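You operate a simulated robot arm through the tools that you are given. There is no shell and no other tool. Be economical: measure what you need, move in short steps, check, and stop when the job is done.

You run a simulated robot arm. Do the job below in one go: nothing can be reset, and whatever is moved stays where it is left.

## Task
Set the mirror upright, clamp it and wipe off the finger smears.
Fine: tighten both wing screws before you wipe; use the lens cloth and put it back. What is to be rubbed or washed off counts as gone when no trace of it is left.

Only the result counts: the job must be done as asked and must still hold three seconds after the hand-in. Knocking over, shifting, dropping, spilling or breaking anything else fails it. Flat cloth is picked up by pressing the open fingertips on it (5 to 10 N) and closing them slowly along it; thin cloth reads only 2 to 8 mm in the jaws.

## Robot
A 7-joint arm with a two-finger parallel gripper, fixed in place. Base frame: the origin is at the foot of the arm, x ahead of it, y to its left, z up; the work surface is at about z = 920. Lengths are in mm, angles in degrees, forces in N, time in s.
With the tool pointing down near the work surface it reaches from about 440 to 920 mm from the base axis. Its first joint turns from -115.0 to 115.0 degrees. Payload 3.91 kg.
The TCP is the grasp point between the finger pads, 30 mm short of the fingertips. In the tool frame z runs along the fingers and y along their closing line. Largest opening 110 mm; finger width 20, thickness 10; the body of the gripper, 48 by 112 mm, starts 55 mm behind the TCP.
Orientation is told as [roll, pitch, yaw] about the base's x, y, z axes, in that order, counted from this pose: with the fingers straight down and closing along the base's y, the tool's x points along the base's -x, its y along +y and its z along -z.

## Interface
- The arm moves only by the tool step_arm. Its argument "increments" is a list of rows, each a list of 7 numbers: the shift along the tool's x, y, z in mm, then the turn, a rotation vector about the tool's x, y, z in degrees, then the opening in per cent of the stroke, from 0 (shut) to 100 (fully open). In form: [[x, y, z, rx, ry, rz, jaw], ...]. A call has 1 to 10 rows; each row is the pose to reach, as a shift and turn from the pose commanded when the call began, along the tool's axes at that moment. Rows are played at 5 a second. More than 50 mm and 8.6 degrees between two rows, or a gripper value outside its range, and nothing of the call is played. Where a pose cannot be reached the arm comes as near as it can. A force on the tool above 40 N (or 10 N above the force at the start of the call, whichever is more), or a blocked arm, ends the call early, and 0.2 s more pass. Each finger travels about 153 mm/s and halts on what it meets, pressing with about 43 N; the grip force reading is that of the motor and also rises with nothing between the fingers. The clock runs only during rows and for 0.2 s after the last one: add rows that repeat a pose to give the fingers time. The reply holds the time, the measured pose of the TCP, the force on the tool along the base axes, the opening and the grip force, in the units named above and with some noise, with the torque about the TCP (base axes, N m) and any sound that the robot's microphone picked up, and new pictures: "pictures" is both (left out), scene, wrist or none.
- Cameras (640 x 400 px; columns grow to the right, rows downward): "scene" is fixed at [50.2, -506.2, 1937.1]; the picture's right is [0.48, -0.88, 0.00], its down [-0.56, -0.30, -0.77] and it looks along [0.68, 0.37, -0.64] (base axes); focal length 320 px, centre (320, 200). "wrist" rides on the gripper at [73, 17, -103] in the tool frame; the picture's right is [-0.23, 0.97, 0.00], its down [-0.76, -0.18, -0.62] and it looks along [-0.61, -0.14, 0.78] (tool axes); focal length 222 px, centre (320, 200). There is no depth. A picture from a camera that has moved, and an enlarged one, comes with that camera's place and axes in the base frame and with its lens. The place of the scene camera against the robot may be out by one fixed shift of up to 25 mm in any direction.
- raise_lower(by): slides the trunk up (or, below 0, down) by that many mm; the arm rides with it, the base frame stays. It gives what a move gives, with no picture.
- enlarge(camera, box): a new picture of the part [left, top, right, bottom] of that camera's present view, enlarged. The clock stands still meanwhile.
- job_done(): hands the job in; it is judged then, once.

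Go step by step. Nothing tells you positions but the pictures and the camera data: compare them with the known pose of the tool, close in by small moves and look again before you grip or let go. The budget is 120 turns and 200 pictures, counting those below and the enlarged ones. Unless the task says otherwise, let go and move clear before handing in.

The tools are called after "Request:" as a command line: name --pt "numbers of a row" for each row, then --argument value for the rest, lists and objects as JSON in quotes. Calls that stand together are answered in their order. step_arm: Moves the arm, as the interface text tells. Its arguments: {"type":"object","properties":{"increments":{"type":"array"},"pictures":{"type":"string","enum":["both","scene","wrist","none"]}},"required":["increments"]} The other tools are called the same way: raise_lower (by) slides the trunk up or down; enlarge (camera, box) takes an enlarged picture of a part of a camera's view; job_done () hands the job in.

At the start:

```text
time: 0.0
eef_pos: [661.0, -92.2, 1486.7]
orientation: [0.0, 0.0, -0.2]
force: [-0.1, -0.1, 0.4]
torque: [-0.02, -0.04, 0.01]
gripper_width: 110.0
gripper_force: 0.1
trunk travel left (down, up): [-900.0, 90.0]
```

scene: 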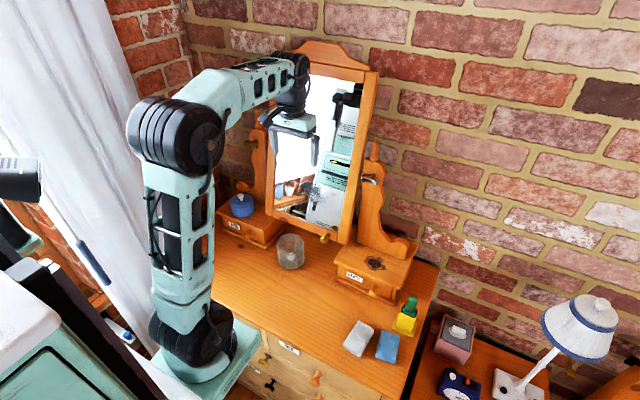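
wrist: 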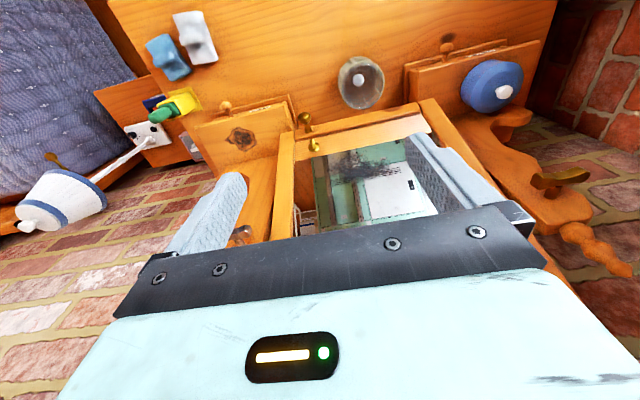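

I see a dressing table with a swinging mirror between two posts, wing screws on the posts, and two cloths or sponges at the right. I'll look closer first.

Request:
enlarge --camera "scene" --box '[220, 30, 440, 250]'

Request:
enlarge --camera "scene" --box '[200, 180, 480, 380]'

Request:
enlarge --camera "wrist" --box '[100, 0, 640, 290]'

```text
1.82 times, centred on (330, 140) of scene
camera zoom: at [50.2, -506.2, 1937.1], right [0.48, -0.88, 0.0], down [-0.56, -0.3, -0.77], along [0.68, 0.37, -0.64], focal length 582 px, centre (302, 309)
```

zoom: 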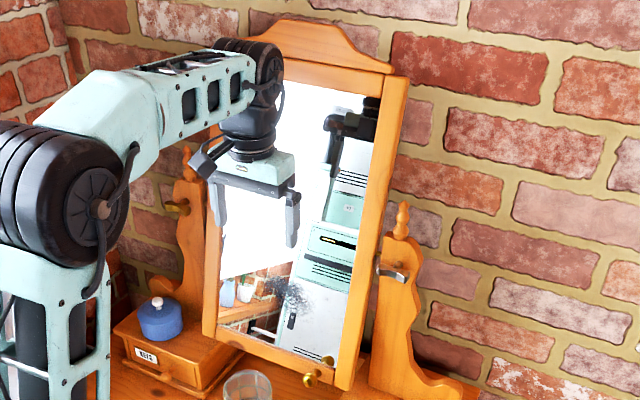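

```text
2.00 times, centred on (340, 280) of scene
camera zoom: at [50.2, -506.2, 1937.1], right [0.48, -0.88, 0.0], down [-0.56, -0.3, -0.77], along [0.68, 0.37, -0.64], focal length 640 px, centre (280, 40)
```

zoom: 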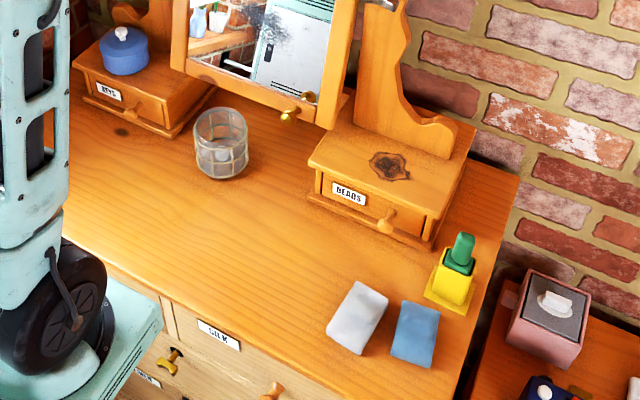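

```text
1.19 times, centred on (370, 145) of wrist
camera zoom: at [587.9, -74.9, 1589.0], right [0.23, 0.97, 0.0], down [0.76, -0.18, 0.62], along [0.61, -0.14, -0.78], focal length 263 px, centre (261, 265)
```

zoom: 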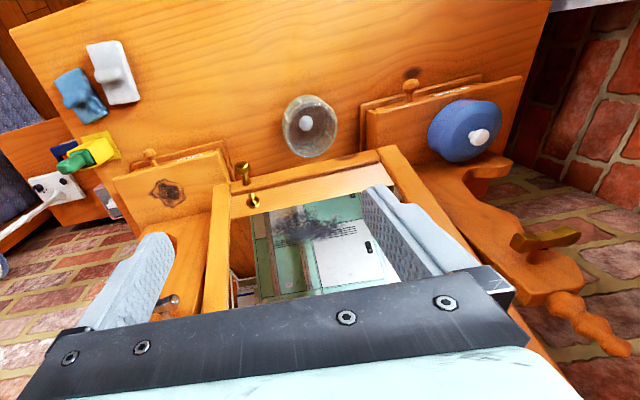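

The screws sit near x≈828, z≈1345, y≈-259 (right) and y≈195 (left), and two cloth pads lie near (560,-370) and (587,-458). I'll tilt the tool forward for a level look at the mirror.

Request:
step_arm --pt "12 0 0 0 -8.5 0 100" --pt "24 0 0 0 -17 0 100" --pt "36 0 0 0 -25.5 0 100" --pt "48 0 0 0 -34 0 100" --pt "60 0 0 0 -42.5 0 100" --pt "72 0 0 0 -51 0 100" --pt "84 0 0 0 -59.5 0 100" --pt "96 0 0 0 -68 0 100" --pt "108 0 0 0 -76.5 0 100" --pt "120 0 0 0 -85 0 100"

```text
time: 2.2
eef_pos: [613.3, -19.3, 1488.9]
orientation: [-0.9, -84.9, 0.8]
force: [0.0, 1.0, 0.2]
torque: [0.04, 0.01, -0.05]
gripper_width: 110.1
gripper_force: 0.1
out of reach, approached as far as the arm can: row 5, 6, 7, 8, 9, 10
trunk travel left (down, up): [-900.0, 90.0]
camera wrist: at [505.0, -1.8, 1425.9], right [0.02, 0.97, 0.23], down [-0.55, -0.18, 0.81], along [0.83, -0.14, 0.54], focal length 222 px, centre (320, 200)
```

scene: 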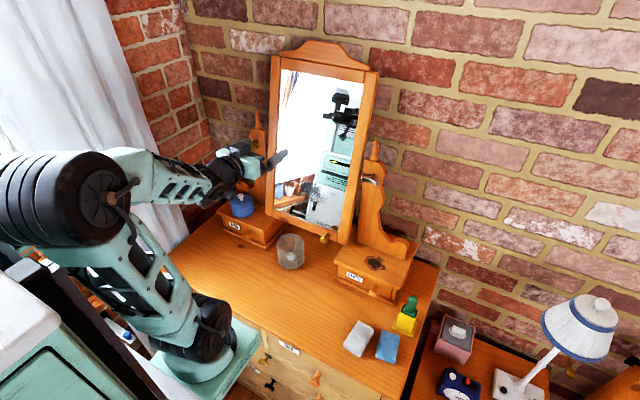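
wrist: 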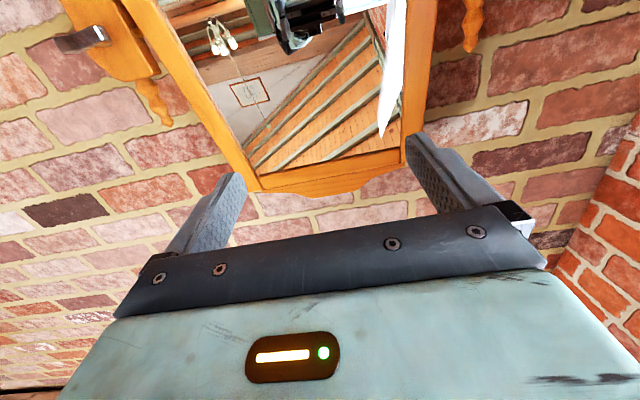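

The wrist camera now looks up from below the gripper: the mirror leans back about 10° at the top (top corner x≈897, bottom x≈800). I'll look closely at the right screw.

Request:
enlarge --camera "wrist" --box '[0, 0, 260, 160]'

Request:
enlarge --camera "scene" --box '[240, 100, 400, 200]'

Request:
enlarge --camera "scene" --box '[330, 290, 430, 370]'

```text
2.46 times, centred on (130, 80) of wrist
camera zoom: at [505.0, -1.8, 1425.9], right [0.02, 0.97, 0.23], down [-0.55, -0.18, 0.81], along [0.83, -0.14, 0.54], focal length 547 px, centre (788, 495)
```

zoom: 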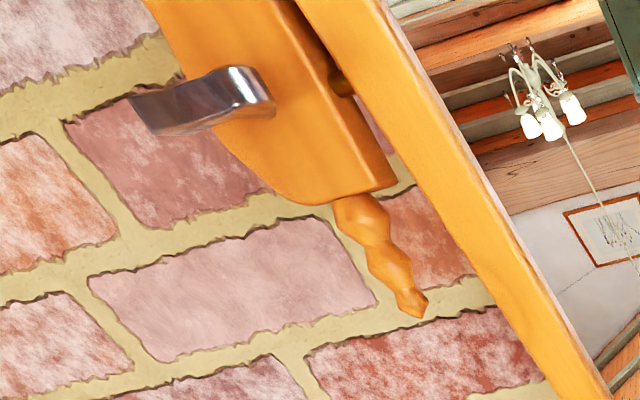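

```text
4.00 times, centred on (320, 150) of scene
camera zoom: at [50.2, -506.2, 1937.1], right [0.48, -0.88, 0.0], down [-0.56, -0.3, -0.77], along [0.68, 0.37, -0.64], focal length 1280 px, centre (320, 400)
```

zoom: 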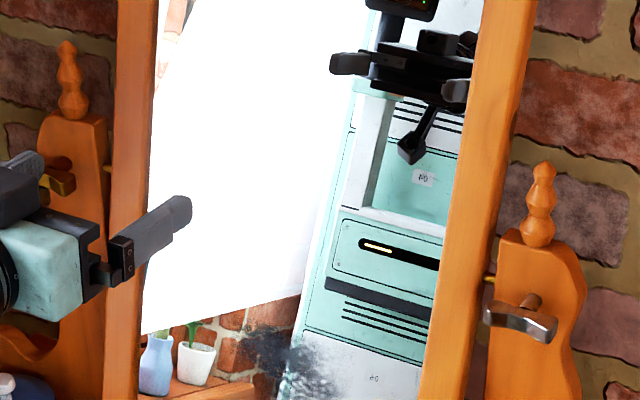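

```text
5.00 times, centred on (380, 330) of scene
camera zoom: at [50.2, -506.2, 1937.1], right [0.48, -0.88, 0.0], down [-0.56, -0.3, -0.77], along [0.68, 0.37, -0.64], focal length 1600 px, centre (20, -450)
```

zoom: 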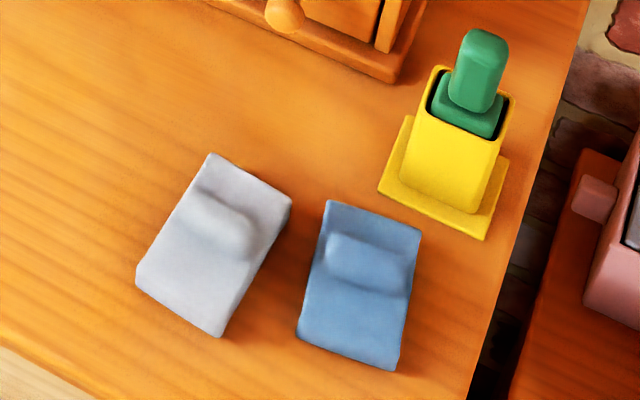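

The screws are T-handles on the front faces of the posts, with axes along x, and there are two pads with grip ridges beside a yellow holder. I'll turn the tool down again and go look at the pads.

Request:
step_arm --pt "5 -20 0 0 8.5 0 100" --pt "10 -40 0 0 17 0 100" --pt "15 -60 0 0 25.5 0 100" --pt "20 -80 0 0 34 0 100" --pt "30 -100 0 0 42.5 0 100" --pt "40 -120 -5 0 51 0 100" --pt "55 -140 -10 0 59.5 0 100" --pt "70 -160 -15 0 68 0 100" --pt "85 -180 -25 0 76.5 0 100" --pt "100 -200 -30 0 85 0 100" --pictures "none"

```text
time: 4.4
eef_pos: [579.4, -208.8, 1390.2]
orientation: [-0.3, 0.1, -0.3]
force: [-0.8, -0.5, 0.3]
torque: [-0.02, -0.03, 0.01]
gripper_width: 109.9
gripper_force: 0.0
out of reach, approached as far as the arm can: row 1, 2, 3, 4, 10
trunk travel left (down, up): [-900.0, 90.0]
```

Moving over toward the pads to inspect them.

Request:
step_arm --pt "20 -30 35 0 0 0 100" --pt "40 -60 70 0 0 0 100" --pt "60 -90 105 0 0 0 100" --pt "80 -120 140 0 0 0 100" --pt "90 -140 170 0 0 0 100" --pt "95 -160 200 0 0 0 100" --pictures "wrist"

Request:
enlarge --camera "wrist" --box '[200, 0, 500, 190]'

```text
refused: row 1 steps farther than a row can; nothing moved
```

```text
2.11 times, centred on (350, 95) of wrist
camera zoom: at [508.0, -191.4, 1492.8], right [0.23, 0.97, 0.0], down [0.76, -0.18, 0.62], along [0.61, -0.15, -0.78], focal length 468 px, centre (257, 421)
```

zoom: 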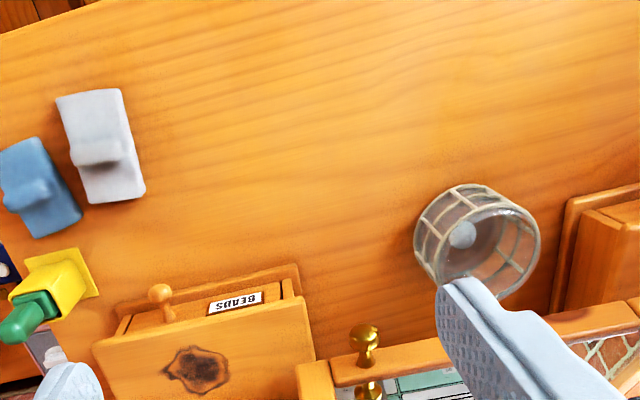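

Request:
step_arm --pt "15 -25 30 0 0 0 100" --pt "30 -50 60 0 0 0 100" --pt "45 -75 90 0 0 0 100" --pt "60 -100 120 0 0 0 100" --pt "75 -120 150 0 0 0 100" --pt "85 -140 180 0 0 0 100" --pt "95 -160 210 0 0 0 100" --pictures "wrist"

```text
time: 6.0
eef_pos: [456.5, -284.3, 1189.6]
orientation: [-3.2, -0.7, -1.1]
force: [-0.5, 0.2, -1.0]
torque: [0.0, 0.02, 0.06]
gripper_width: 110.1
gripper_force: 0.1
out of reach, approached as far as the arm can: row 1, 2, 3, 4, 5, 6, 7
trunk travel left (down, up): [-900.0, 90.0]
camera wrist: at [382.9, -259.7, 1290.8], right [0.25, 0.97, -0.05], down [0.75, -0.16, 0.64], along [0.61, -0.2, -0.77], focal length 222 px, centre (320, 200)
```

wrist: 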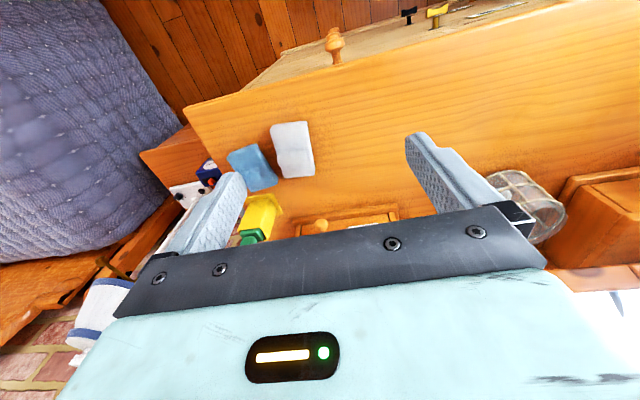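

Request:
enlarge --camera "wrist" --box '[130, 90, 330, 250]'

Request:
raise_lower --by -100

```text
2.50 times, centred on (230, 170) of wrist
camera zoom: at [382.9, -259.7, 1290.8], right [0.25, 0.97, -0.05], down [0.75, -0.16, 0.64], along [0.61, -0.2, -0.77], focal length 555 px, centre (545, 275)
```

zoom: 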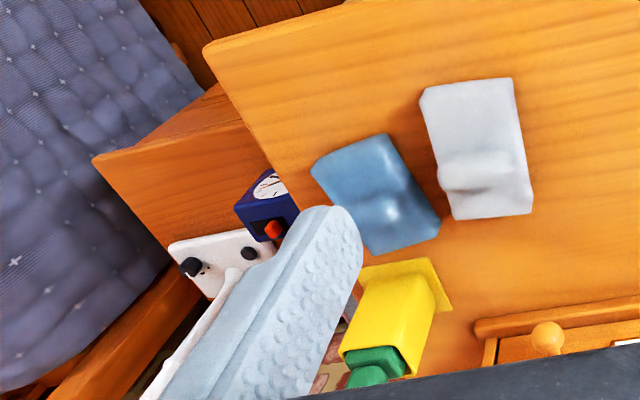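

```text
time: 7.3
eef_pos: [455.3, -284.6, 1090.1]
orientation: [-3.2, -0.8, -1.1]
force: [-0.4, 1.1, 0.5]
torque: [0.01, 0.02, 0.0]
gripper_width: 109.6
gripper_force: 0.1
trunk travel left (down, up): [-800.0, 190.0]
```

Request:
step_arm --pt "-12 -32 0 0 0 0 100" --pt "-24 -64 0 0 0 0 100" --pt "-36 -96 0 0 0 0 100" --pt "-44 -126 0 0 0 0 100" --pictures "wrist"

Request:
enlarge --camera "wrist" --box '[200, 60, 420, 200]'

```text
time: 8.3
eef_pos: [464.2, -316.7, 1099.1]
orientation: [-6.5, -1.3, -2.2]
force: [-0.6, 0.2, -0.5]
torque: [0.02, 0.06, 0.0]
gripper_width: 109.8
gripper_force: 0.0
out of reach, approached as far as the arm can: row 1, 2, 3, 4
trunk travel left (down, up): [-800.0, 190.0]
camera wrist: at [391.4, -285.1, 1197.9], right [0.27, 0.96, -0.1], down [0.74, -0.14, 0.66], along [0.62, -0.25, -0.75], focal length 222 px, centre (320, 200)
```

wrist: 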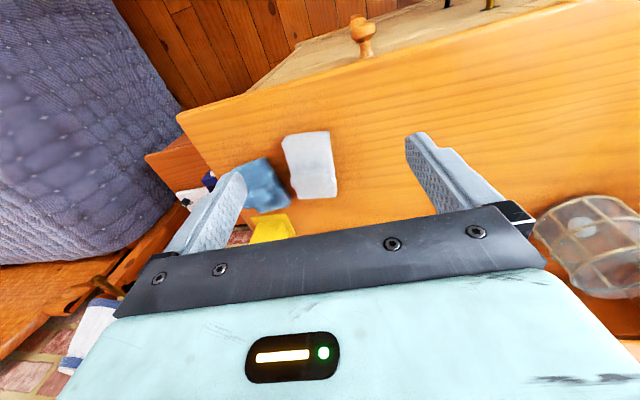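

```text
2.86 times, centred on (310, 130) of wrist
camera zoom: at [391.4, -285.1, 1197.9], right [0.27, 0.96, -0.1], down [0.74, -0.14, 0.66], along [0.62, -0.25, -0.75], focal length 635 px, centre (349, 400)
```

zoom: 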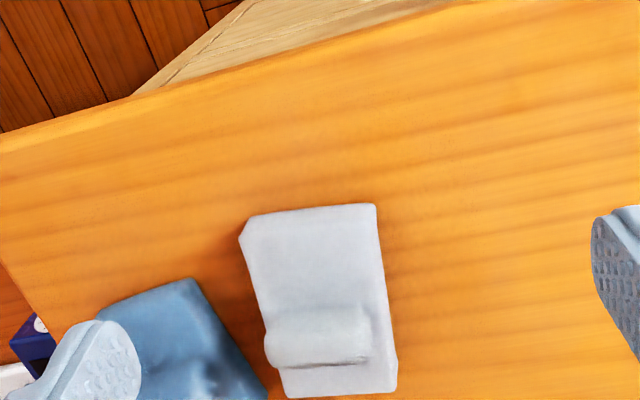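

The yaw seems to be limiting the reach to the right, so I'll turn the tool with the arm and correct the roll.

Request:
step_arm --pt "0 0 0 -2 0 8 100" --pt "0 0 0 -4 0 15 100" --pt "0 0 0 -6 0 22 100" --pt "0 0 0 -6 0 30 100" --pictures "none"

```text
time: 9.3
eef_pos: [465.3, -315.6, 1097.9]
orientation: [1.0, -2.8, -32.4]
force: [-0.1, -0.2, 0.0]
torque: [0.0, 0.03, -0.02]
gripper_width: 110.0
gripper_force: 0.1
trunk travel left (down, up): [-800.0, 190.0]
```

Request:
step_arm --pt "-30 -10 0 0 0 0 100" --pt "-60 -20 0 0 0 0 100" --pt "-81 -32 0 0 0 0 100" --pictures "wrist"

Request:
enlarge --camera "wrist" --box '[180, 20, 450, 200]'

```text
time: 10.1
eef_pos: [495.5, -358.3, 1119.8]
orientation: [0.8, -2.9, -32.3]
force: [0.3, -0.6, 0.4]
torque: [0.06, 0.0, -0.01]
gripper_width: 110.0
gripper_force: 0.1
out of reach, approached as far as the arm can: row 1, 2, 3
trunk travel left (down, up): [-800.0, 190.0]
camera wrist: at [439.5, -303.7, 1218.1], right [0.71, 0.7, 0.02], down [0.52, -0.55, 0.66], along [0.48, -0.46, -0.75], focal length 222 px, centre (320, 200)
```

wrist: 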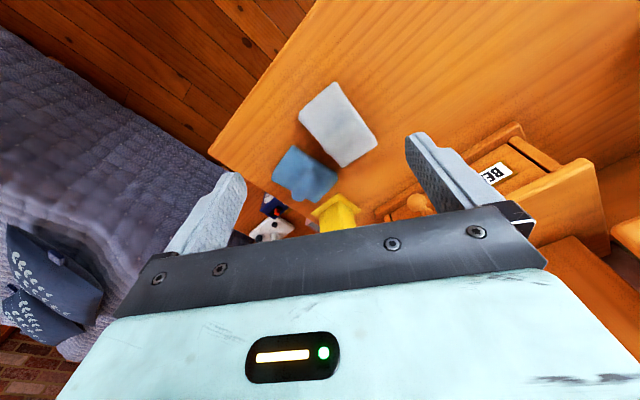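

```text
2.22 times, centred on (315, 110) of wrist
camera zoom: at [439.5, -303.7, 1218.1], right [0.71, 0.7, 0.02], down [0.52, -0.55, 0.66], along [0.48, -0.46, -0.75], focal length 494 px, centre (331, 400)
```

zoom: 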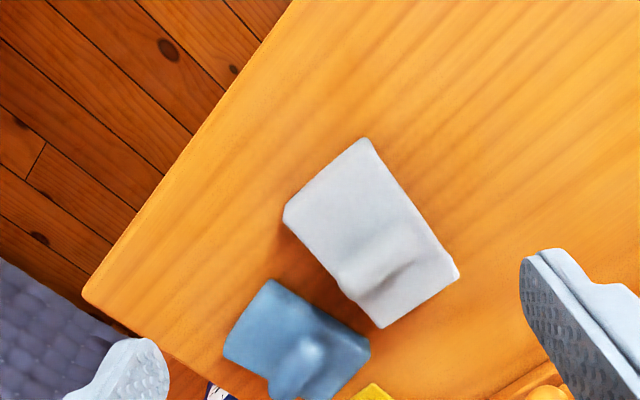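

The trunk is too high for the reach down here. I'll raise the arm relative to it and lower the trunk.

Request:
step_arm --pt "0 0 -45 0 -3 0 100" --pt "0 0 -90 0 -3 0 100" --pt "0 0 -135 0 -3 0 100" --pt "0 0 -180 0 -3 0 100" --pt "0 0 -225 0 -3 0 100" --pt "0 0 -270 0 -3 0 100" --pictures "none"

Request:
raise_lower --by -300

```text
time: 11.5
eef_pos: [484.3, -356.2, 1390.5]
orientation: [0.4, -5.8, -32.2]
force: [-0.4, -0.2, 0.2]
torque: [0.02, -0.01, 0.0]
gripper_width: 109.8
gripper_force: 0.1
out of reach, approached as far as the arm can: row 6
trunk travel left (down, up): [-800.0, 190.0]
```

```text
time: 14.5
eef_pos: [486.2, -357.5, 1090.8]
orientation: [0.3, -5.8, -32.3]
force: [0.3, 0.7, 0.0]
torque: [0.01, -0.01, 0.0]
gripper_width: 110.4
gripper_force: 0.1
trunk travel left (down, up): [-500.0, 490.0]
```

Request:
step_arm --pt "-23 -5 10 0 3 0 100" --pt "-46 -10 20 0 5.8 0 100" --pt "-46 -10 30 0 5.8 0 100" --pictures "wrist"

Request:
enlarge --camera "wrist" --box '[180, 20, 450, 200]'

```text
time: 15.3
eef_pos: [519.7, -390.8, 1066.6]
orientation: [0.2, 0.0, -32.2]
force: [-0.2, 0.8, 0.1]
torque: [0.0, 0.0, -0.01]
gripper_width: 109.9
gripper_force: 0.1
trunk travel left (down, up): [-500.0, 490.0]
camera wrist: at [467.4, -337.4, 1169.4], right [0.71, 0.7, 0.0], down [0.55, -0.56, 0.62], along [0.44, -0.44, -0.78], focal length 222 px, centre (320, 200)
```

wrist: 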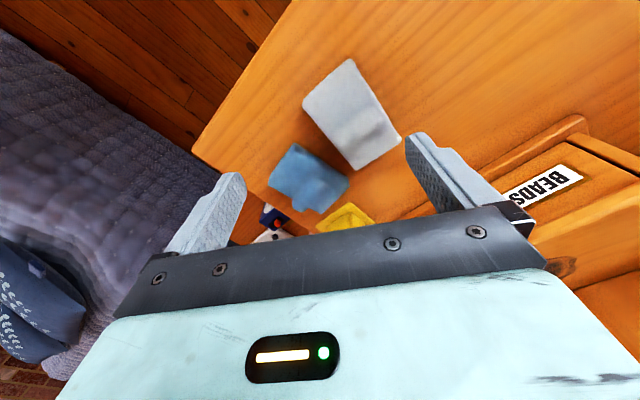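

```text
2.22 times, centred on (315, 110) of wrist
camera zoom: at [467.4, -337.4, 1169.4], right [0.71, 0.7, 0.0], down [0.55, -0.56, 0.62], along [0.44, -0.44, -0.78], focal length 494 px, centre (331, 400)
```

zoom: 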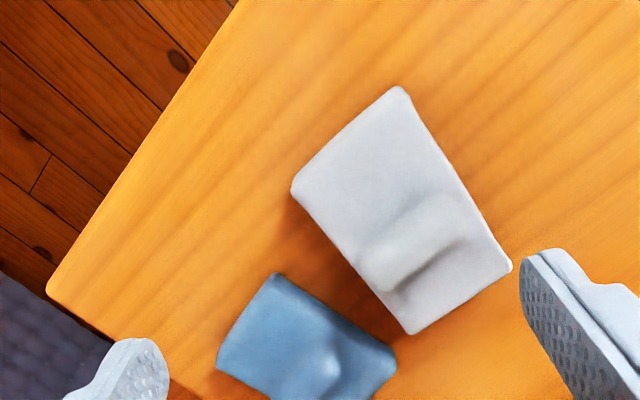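

Request:
enlarge --camera "wrist" --box '[260, 50, 410, 210]'

Request:
enlarge --camera "scene" --box '[370, 280, 440, 370]'

```text
2.50 times, centred on (335, 130) of wrist
camera zoom: at [467.4, -337.4, 1169.4], right [0.71, 0.7, 0.0], down [0.55, -0.56, 0.62], along [0.44, -0.44, -0.78], focal length 555 px, centre (282, 375)
```

zoom: 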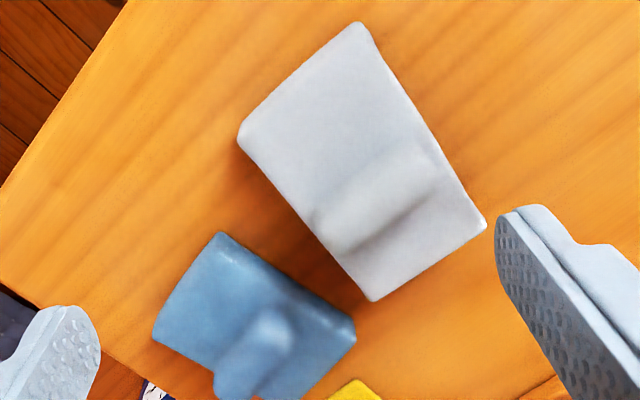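

```text
4.44 times, centred on (405, 325) of scene
camera zoom: at [50.2, -506.2, 1937.1], right [0.48, -0.88, 0.0], down [-0.56, -0.3, -0.77], along [0.68, 0.37, -0.64], focal length 1422 px, centre (-58, -356)
```

zoom: 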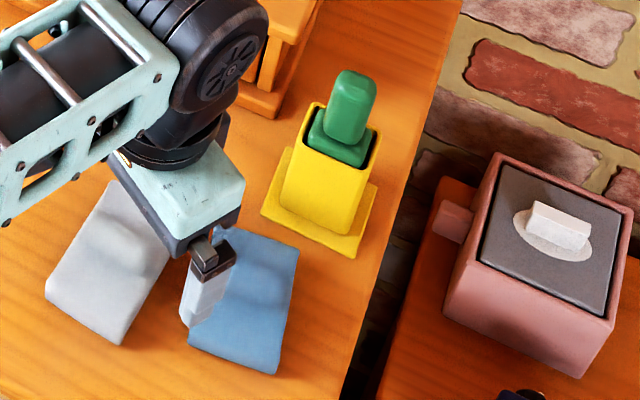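

Two cloth pads: a bigger fluffy grey one, and a smaller sleek blue one that I take to be the lens cloth, centred at ≈(571,-462) with its grip ridge along y. Upright comes first, so I go back up to the mirror.

Request:
raise_lower --by 250

Request:
step_arm --pt "7 36 0 0 0 -3.2 100" --pt "14 72 0 0 0 -6.4 100" --pt "21 108 0 0 0 -9.6 100" --pt "28 144 0 0 0 -12.8 100" --pt "35 180 0 0 0 -16 100" --pt "42 216 0 0 0 -19.2 100" --pt "50 251 0 0 0 -22.4 100" --pt "57 287 0 0 0 -25.6 100" --pt "64 322 0 0 0 -28.8 100" --pt "72 358 0 0 0 -32 100" --pictures "none"

Request:
step_arm --pt "0 0 0 0 -8.5 0 100" --pt "0 0 0 0 -17 0 100" --pt "0 0 0 0 -25.5 0 100" --pt "0 0 0 0 -34 0 100" --pt "0 0 0 0 -42.5 0 100" --pt "0 0 0 0 -51 0 100" --pt "0 0 0 0 -59.5 0 100" --pt "0 0 0 0 -68 0 100" --pt "0 0 0 0 -76.5 0 100" --pt "0 0 0 0 -85 0 100" --pictures "wrist"

```text
time: 17.9
eef_pos: [520.3, -389.7, 1316.1]
orientation: [0.3, 0.0, -32.2]
force: [-0.3, -0.5, 0.3]
torque: [-0.02, 0.01, -0.01]
gripper_width: 110.1
gripper_force: 0.1
trunk travel left (down, up): [-750.0, 240.0]
```

```text
time: 20.1
eef_pos: [608.8, -68.6, 1320.4]
orientation: [0.2, -0.2, -0.2]
force: [0.5, -0.9, -1.0]
torque: [0.04, 0.02, 0.01]
gripper_width: 109.8
gripper_force: 0.0
out of reach, approached as far as the arm can: row 9, 10
trunk travel left (down, up): [-750.0, 240.0]
```

```text
time: 22.3
eef_pos: [630.9, -63.8, 1340.2]
orientation: [5.4, -85.0, -5.8]
force: [0.6, 0.6, -0.1]
torque: [-0.03, 0.02, -0.05]
gripper_width: 110.0
gripper_force: 0.0
out of reach, approached as far as the arm can: row 6, 7, 8, 9, 10
trunk travel left (down, up): [-750.0, 240.0]
camera wrist: at [521.7, -44.3, 1276.4], right [0.03, 0.97, 0.23], down [-0.56, -0.18, 0.81], along [0.83, -0.15, 0.53], focal length 222 px, centre (320, 200)
```

wrist: 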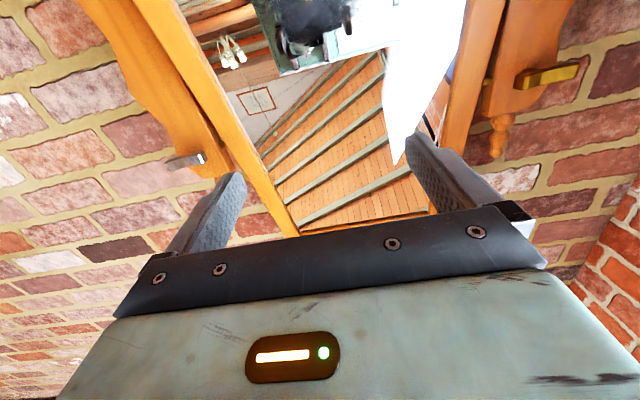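

Both T-bars measure at about (803,-259,1352) and (803,182,1350). Next I shift right of the glass, shut the fingers, pitch a bit downward and lower the trunk to push the bottom rail back.

Request:
step_arm --pt "0 -15 0 0 7 0 60" --pt "0 -30 0 0 14 0 30" --pt "0 -45 0 0 20 0 0" --pt "0 -60 0 0 25 0 0" --pictures "none"

Request:
raise_lower --by -220

Request:
enlarge --camera "wrist" --box '[0, 0, 640, 400]'

Request:
enlarge --camera "scene" --box '[200, 30, 460, 280]'

```text
time: 23.3
eef_pos: [639.6, -125.3, 1338.3]
orientation: [0.7, -60.0, -0.5]
force: [0.5, -0.6, 0.2]
torque: [0.0, 0.02, -0.01]
gripper_width: 0.2
gripper_force: 37.4
out of reach, approached as far as the arm can: row 1, 2, 3, 4
trunk travel left (down, up): [-750.0, 240.0]
```

```text
time: 25.6
eef_pos: [640.4, -123.3, 1117.1]
orientation: [0.6, -60.1, -0.6]
force: [-0.6, 0.3, 0.0]
torque: [0.0, -0.01, -0.02]
gripper_width: 0.0
gripper_force: 37.3
trunk travel left (down, up): [-530.0, 460.0]
```

```text
1.00 times, centred on (320, 200) of wrist (not enlarged: the box is as wide or as high as the picture)
camera zoom: at [516.0, -106.0, 1106.6], right [0.12, 0.97, 0.2], down [-0.16, -0.18, 0.97], along [0.98, -0.14, 0.14], focal length 222 px, centre (320, 200)
```

zoom: 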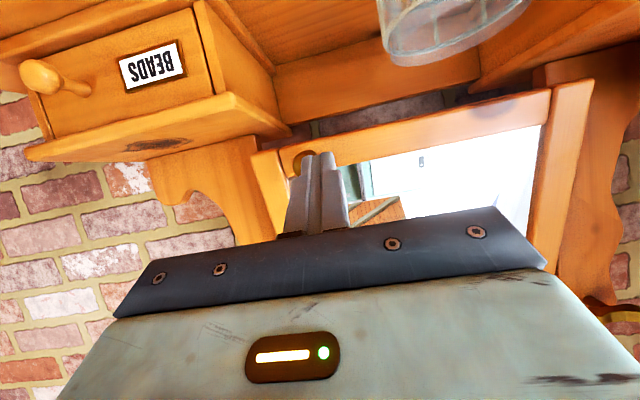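

```text
1.60 times, centred on (330, 155) of scene
camera zoom: at [50.2, -506.2, 1937.1], right [0.48, -0.88, 0.0], down [-0.56, -0.3, -0.77], along [0.68, 0.37, -0.64], focal length 512 px, centre (304, 272)
```

zoom: 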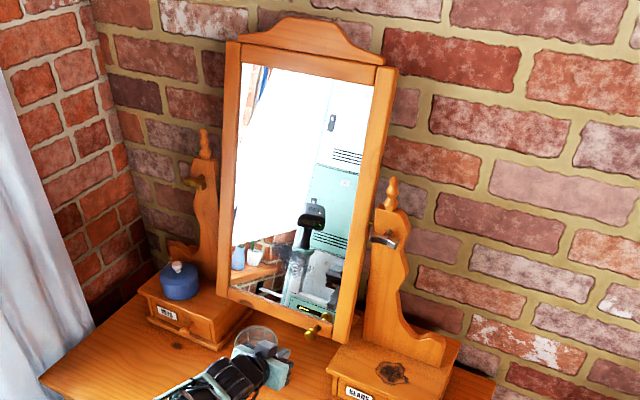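

The bottom rail spans y -225..160 at z≈1072–1110, with a knob near y≈-156. I'll approach the rail at y≈-105, left of the knob.

Request:
step_arm --pt "-13 6 31 0 0 0 0" --pt "-26 12 63 0 0 0 0" --pt "-38 18 94 0 0 0 0" --pt "-43 18 103 0 0 0 0" --pt "-48 18 111 0 0 0 0" --pt "-53 18 120 0 0 0 0"

```text
time: 27.0
eef_pos: [759.0, -107.9, 1107.2]
orientation: [0.1, -59.6, -0.5]
force: [0.3, -7.2, -0.3]
torque: [0.29, -0.01, 0.46]
gripper_width: 0.0
gripper_force: 37.5
out of reach, approached as far as the arm can: row 3, 4, 5, 6
trunk travel left (down, up): [-530.0, 460.0]
camera wrist: at [633.0, -90.0, 1096.1], right [0.12, 0.97, 0.2], down [-0.16, -0.18, 0.97], along [0.98, -0.15, 0.13], focal length 222 px, centre (320, 200)
```

scene: 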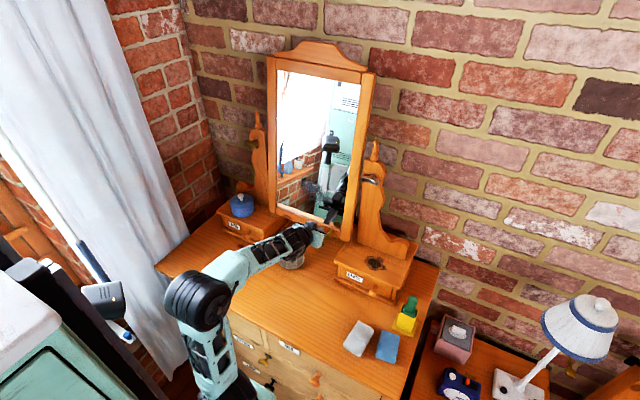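
wrist: 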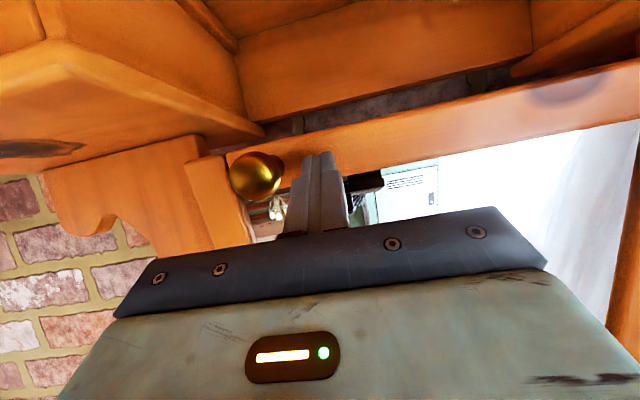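

Request:
enlarge --camera "scene" --box '[230, 180, 390, 290]'

Request:
enlarge --camera "scene" --box '[220, 30, 400, 250]'

```text
3.64 times, centred on (310, 235) of scene
camera zoom: at [50.2, -506.2, 1937.1], right [0.48, -0.88, 0.0], down [-0.56, -0.3, -0.77], along [0.68, 0.37, -0.64], focal length 1163 px, centre (356, 73)
```

zoom: 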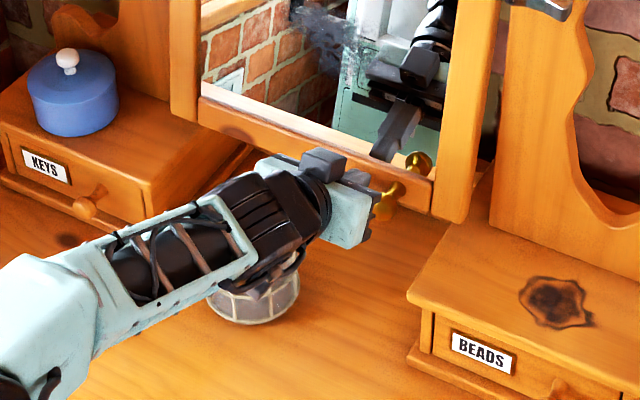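

```text
1.82 times, centred on (310, 140) of scene
camera zoom: at [50.2, -506.2, 1937.1], right [0.48, -0.88, 0.0], down [-0.56, -0.3, -0.77], along [0.68, 0.37, -0.64], focal length 582 px, centre (338, 309)
```

zoom: 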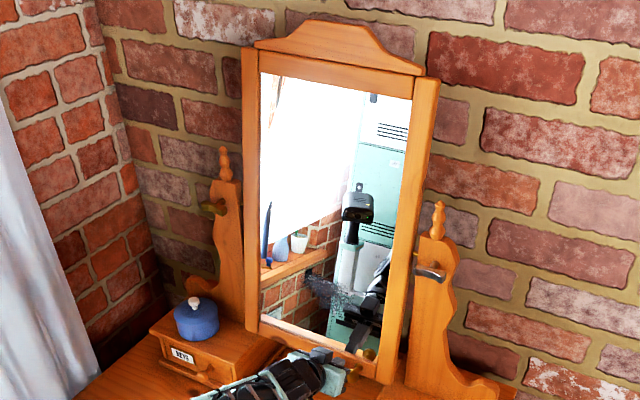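

Request:
step_arm --pt "0 0 0 0 0 0 0" --pictures "none"

```text
time: 27.4
eef_pos: [757.1, -108.5, 1106.2]
orientation: [-0.3, -59.5, -0.2]
force: [-0.4, 0.0, -0.1]
torque: [-0.02, 0.02, 0.03]
gripper_width: 0.2
gripper_force: 38.1
trunk travel left (down, up): [-530.0, 460.0]
```

That force was only inertia. The mirror's top has already swung forward a little, so I'll lower the trunk slightly and keep pushing.

Request:
raise_lower --by -20

Request:
step_arm --pt "-2.5 0 4.3 0 0 0 0" --pt "-5 0 8.7 0 0 0 0" --pt "-7.5 0 13 0 0 0 0" --pt "-10 0 17.3 0 0 0 0" --pt "-10 0 17.3 0 0 0 0"

```text
time: 28.1
eef_pos: [758.9, -107.7, 1086.5]
orientation: [-0.2, -59.6, -0.4]
force: [-0.5, -1.1, -0.7]
torque: [-0.02, 0.01, -0.03]
gripper_width: 0.0
gripper_force: 37.6
trunk travel left (down, up): [-510.0, 480.0]
```

```text
time: 29.3
eef_pos: [777.2, -107.6, 1087.3]
orientation: [-0.4, -59.8, -0.2]
force: [0.3, -0.2, -0.4]
torque: [-0.02, -0.03, -0.01]
gripper_width: 0.0
gripper_force: 38.4
trunk travel left (down, up): [-510.0, 480.0]
camera wrist: at [652.6, -88.9, 1076.1], right [0.12, 0.97, 0.19], down [-0.15, -0.17, 0.97], along [0.98, -0.15, 0.13], focal length 222 px, centre (320, 200)
```

scene: 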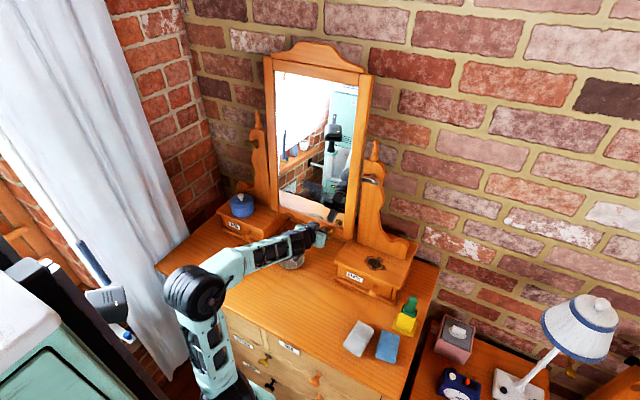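
wrist: 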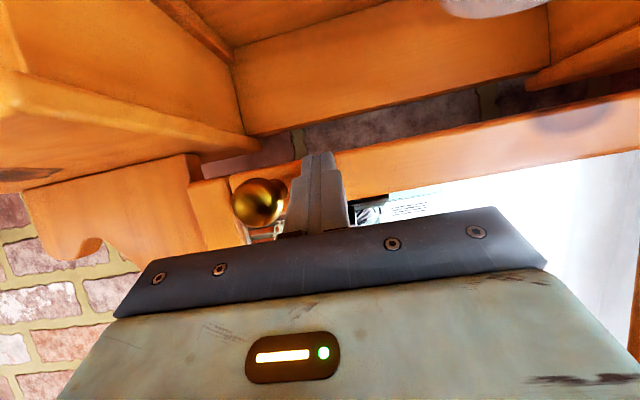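

Request:
enlarge --camera "scene" --box '[330, 55, 410, 105]'

Request:
enlarge --camera "scene" --box '[310, 200, 390, 250]'

```text
8.00 times, centred on (370, 80) of scene
camera zoom: at [50.2, -506.2, 1937.1], right [0.48, -0.88, 0.0], down [-0.56, -0.3, -0.77], along [0.68, 0.37, -0.64], focal length 2559 px, centre (-80, 1160)
```

zoom: 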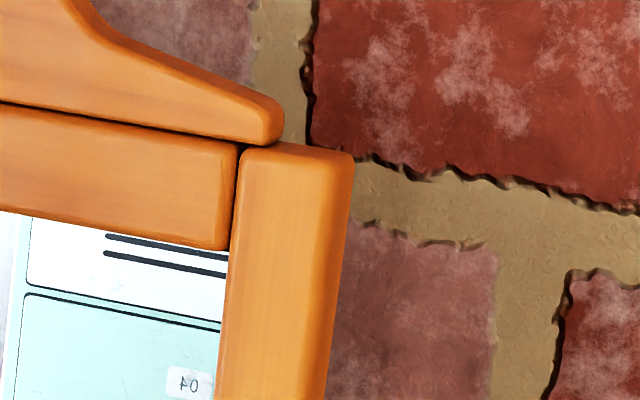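

```text
8.00 times, centred on (350, 225) of scene
camera zoom: at [50.2, -506.2, 1937.1], right [0.48, -0.88, 0.0], down [-0.56, -0.3, -0.77], along [0.68, 0.37, -0.64], focal length 2559 px, centre (80, 0)
```

zoom: 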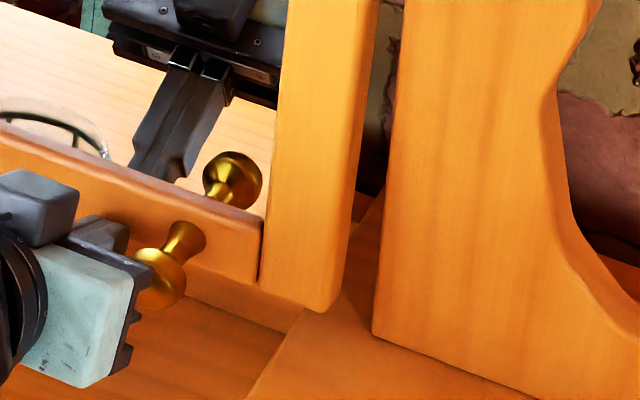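

By the edge's vanishing point the mirror is still tilted about 5°, so I'll push about 20 mm more while raising slightly.

Request:
step_arm --pt "-5 0 3 0 0 0 0" --pt "-10 0 6 0 0 0 0" --pt "-15 0 8.5 0 0 0 0" --pt "-20.4 0 11.3 0 0 0 0" --pt "-20.4 0 11.3 0 0 0 0" --pictures "scene"

Request:
enlarge --camera "scene" --box '[330, 55, 410, 105]'

Request:
enlarge --camera "scene" --box '[310, 200, 390, 250]'

```text
time: 30.5
eef_pos: [794.3, -106.7, 1100.6]
orientation: [-0.2, -59.6, -0.3]
force: [-0.1, 0.1, -0.2]
torque: [0.0, -0.01, 0.02]
gripper_width: 0.0
gripper_force: 38.0
trunk travel left (down, up): [-510.0, 480.0]
```

scene: 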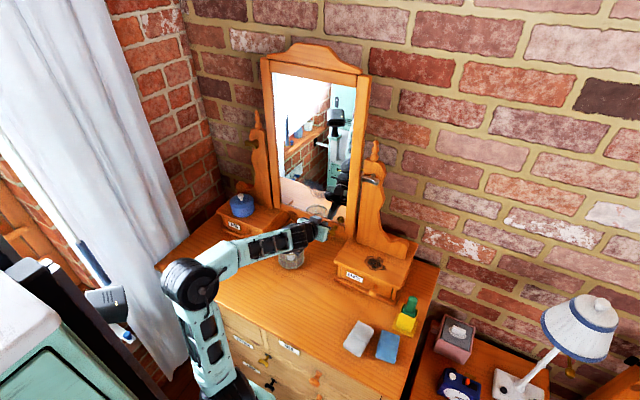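

```text
8.00 times, centred on (370, 80) of scene
camera zoom: at [50.2, -506.2, 1937.1], right [0.48, -0.88, 0.0], down [-0.56, -0.3, -0.77], along [0.68, 0.37, -0.64], focal length 2559 px, centre (-80, 1160)
```

zoom: 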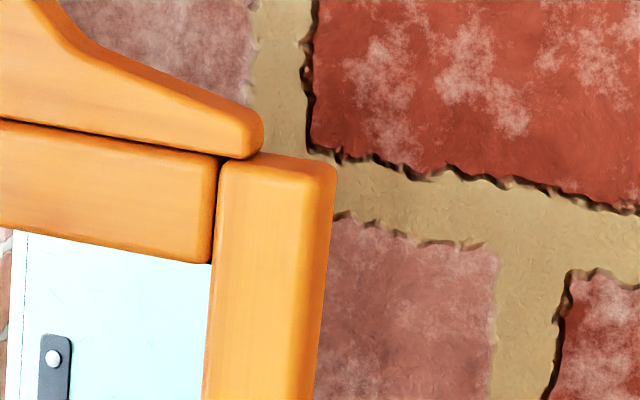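

```text
8.00 times, centred on (350, 225) of scene
camera zoom: at [50.2, -506.2, 1937.1], right [0.48, -0.88, 0.0], down [-0.56, -0.3, -0.77], along [0.68, 0.37, -0.64], focal length 2559 px, centre (80, 0)
```

zoom: 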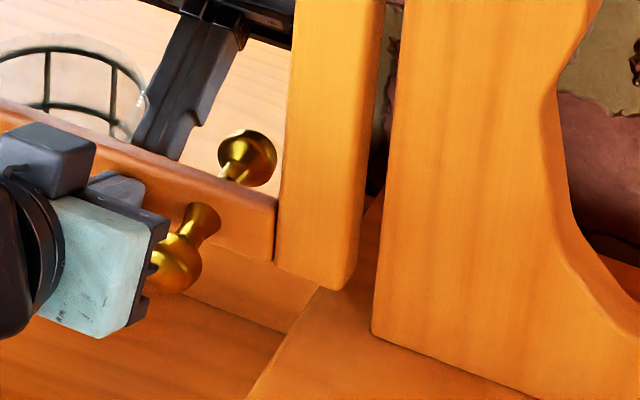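

About 1.6° remains; I'll push about 8 mm more, then retreat to verify by the camera's reflection.

Request:
step_arm --pt "-2 0 3.5 0 0 0 0" --pt "-4 0 6.9 0 0 0 0" --pt "-4 0 6.9 0 0 0 0" --pt "6 0 -10.4 0 0 0 0" --pt "18.5 0 -32 0 0 0 0" --pt "38 0 -66 0 0 0 0" --pictures "scene"

Request:
enlarge --camera "scene" --box '[330, 55, 410, 105]'

Request:
enlarge --camera "scene" --box '[310, 200, 390, 250]'

Request:
enlarge --camera "scene" --box '[230, 45, 310, 95]'

Request:
enlarge --camera "scene" --box '[240, 175, 320, 225]'

```text
time: 31.8
eef_pos: [750.5, -121.0, 1099.4]
orientation: [0.0, -59.5, -1.9]
force: [1.2, 7.7, 4.9]
torque: [0.01, -0.13, 0.2]
gripper_width: 0.2
gripper_force: 37.3
out of reach, approached as far as the arm can: row 1, 2, 3
trunk travel left (down, up): [-510.0, 480.0]
stopped in row 6: the force on the tool passed its limit at 70 N (the readings are from after the stop); the commanded pose is now the measured one
```

scene: 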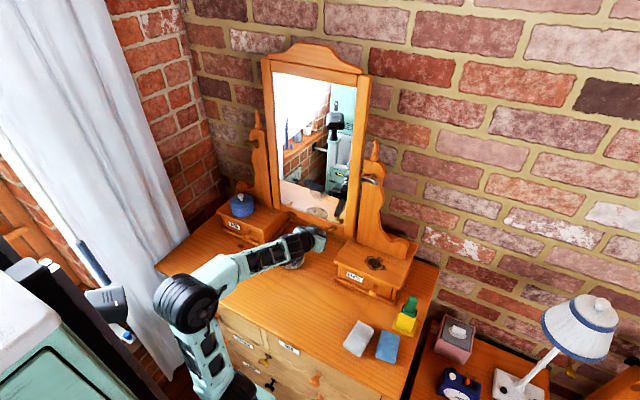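

```text
8.00 times, centred on (370, 80) of scene
camera zoom: at [50.2, -506.2, 1937.1], right [0.48, -0.88, 0.0], down [-0.56, -0.3, -0.77], along [0.68, 0.37, -0.64], focal length 2559 px, centre (-80, 1160)
```

zoom: 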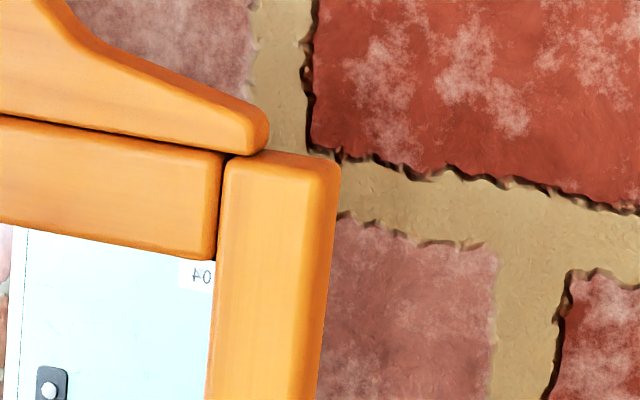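

```text
8.00 times, centred on (350, 225) of scene
camera zoom: at [50.2, -506.2, 1937.1], right [0.48, -0.88, 0.0], down [-0.56, -0.3, -0.77], along [0.68, 0.37, -0.64], focal length 2559 px, centre (80, 0)
```

zoom: 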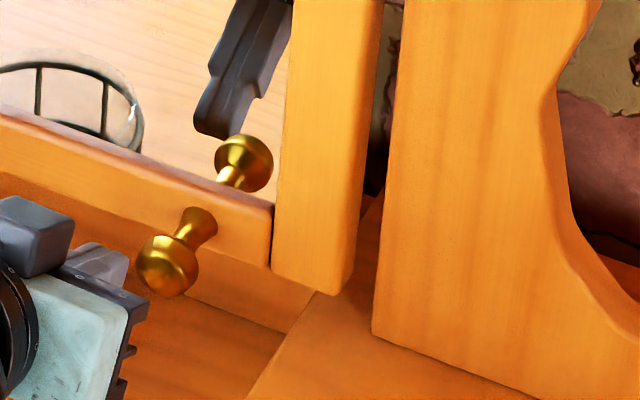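

```text
8.00 times, centred on (270, 70) of scene
camera zoom: at [50.2, -506.2, 1937.1], right [0.48, -0.88, 0.0], down [-0.56, -0.3, -0.77], along [0.68, 0.37, -0.64], focal length 2559 px, centre (720, 1240)
```

zoom: 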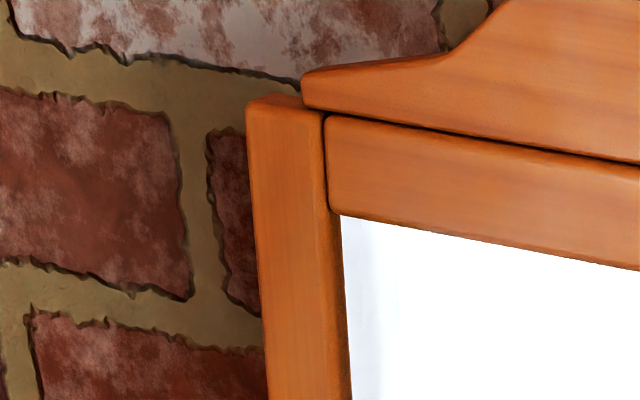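

```text
8.00 times, centred on (280, 200) of scene
camera zoom: at [50.2, -506.2, 1937.1], right [0.48, -0.88, 0.0], down [-0.56, -0.3, -0.77], along [0.68, 0.37, -0.64], focal length 2559 px, centre (640, 200)
```

zoom: 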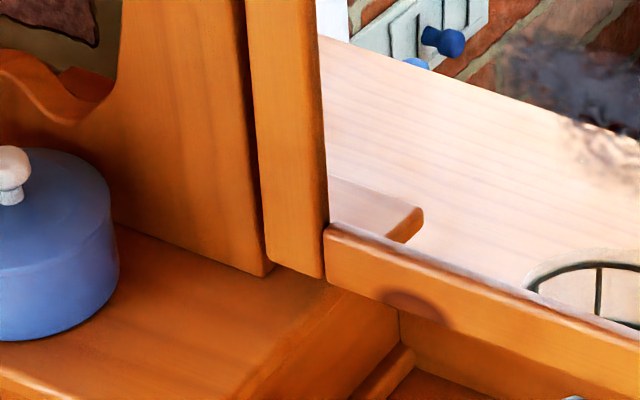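

A 70 N stop happened while retreating, so I need to see what was touched.

Request:
enlarge --camera "scene" --box '[230, 210, 350, 285]'

Request:
step_arm --pt "0 0 0 0 0 0 0" --pictures "wrist"

```text
5.33 times, centred on (290, 248) of scene
camera zoom: at [50.2, -506.2, 1937.1], right [0.48, -0.88, 0.0], down [-0.56, -0.3, -0.77], along [0.68, 0.37, -0.64], focal length 1706 px, centre (480, -53)
```

zoom: 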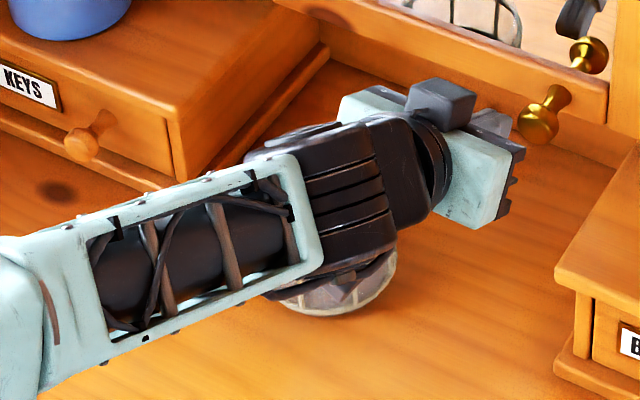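

```text
time: 32.2
eef_pos: [751.1, -120.9, 1099.7]
orientation: [0.0, -59.5, -1.9]
force: [2.3, 11.6, 7.0]
torque: [0.08, -0.25, 0.34]
gripper_width: 0.0
gripper_force: 37.2
trunk travel left (down, up): [-510.0, 480.0]
camera wrist: at [625.3, -99.4, 1089.2], right [0.15, 0.97, 0.2], down [-0.16, -0.17, 0.97], along [0.98, -0.17, 0.13], focal length 222 px, centre (320, 200)
```

wrist: 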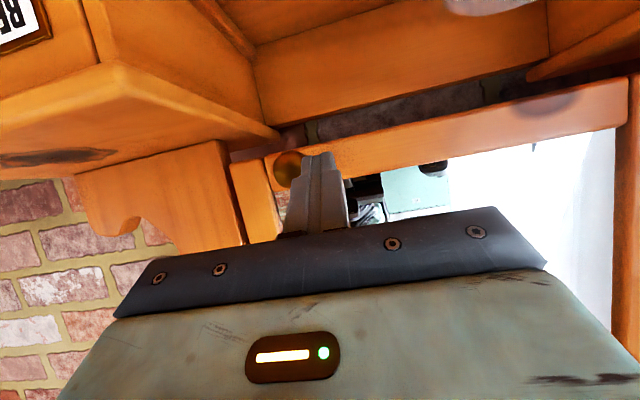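

The finger is pressing on the knob's side. I'll slide to +y to free it gently.

Request:
step_arm --pt "0 5 0 0 0 0 0" --pt "0 10 0 0 0 0 0" --pt "0 16 0 0 0 0 0" --pt "0 20 0 0 0 0 0" --pictures "wrist"

```text
time: 33.2
eef_pos: [751.1, -103.3, 1100.3]
orientation: [0.1, -59.5, -2.2]
force: [0.3, 0.7, 0.0]
torque: [0.02, 0.01, -0.02]
gripper_width: 0.0
gripper_force: 37.6
trunk travel left (down, up): [-510.0, 480.0]
camera wrist: at [626.1, -81.6, 1088.5], right [0.15, 0.97, 0.2], down [-0.16, -0.17, 0.97], along [0.98, -0.18, 0.13], focal length 222 px, centre (320, 200)
```

wrist: 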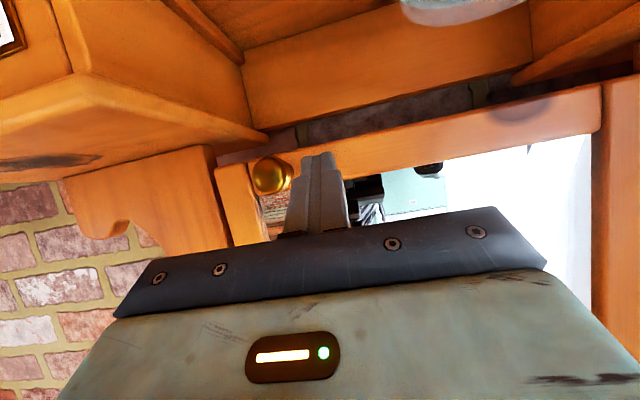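

Request:
step_arm --pt "-17 4 -10 0 0 0 0" --pt "-34 8 -20 0 0 0 0" --pt "-52 13 -30 0 0 0 0" --pictures "none"

Request:
raise_lower --by -60

```text
time: 34.0
eef_pos: [751.1, -90.1, 1159.1]
orientation: [0.1, -59.6, -2.3]
force: [-0.2, 0.4, 0.3]
torque: [0.0, -0.02, 0.01]
gripper_width: 0.1
gripper_force: 38.0
trunk travel left (down, up): [-510.0, 480.0]
```

```text
time: 35.0
eef_pos: [751.4, -90.4, 1098.5]
orientation: [0.0, -59.6, -2.1]
force: [0.0, 0.7, -0.6]
torque: [-0.01, 0.0, 0.01]
gripper_width: 0.1
gripper_force: 37.9
trunk travel left (down, up): [-450.0, 540.0]
```

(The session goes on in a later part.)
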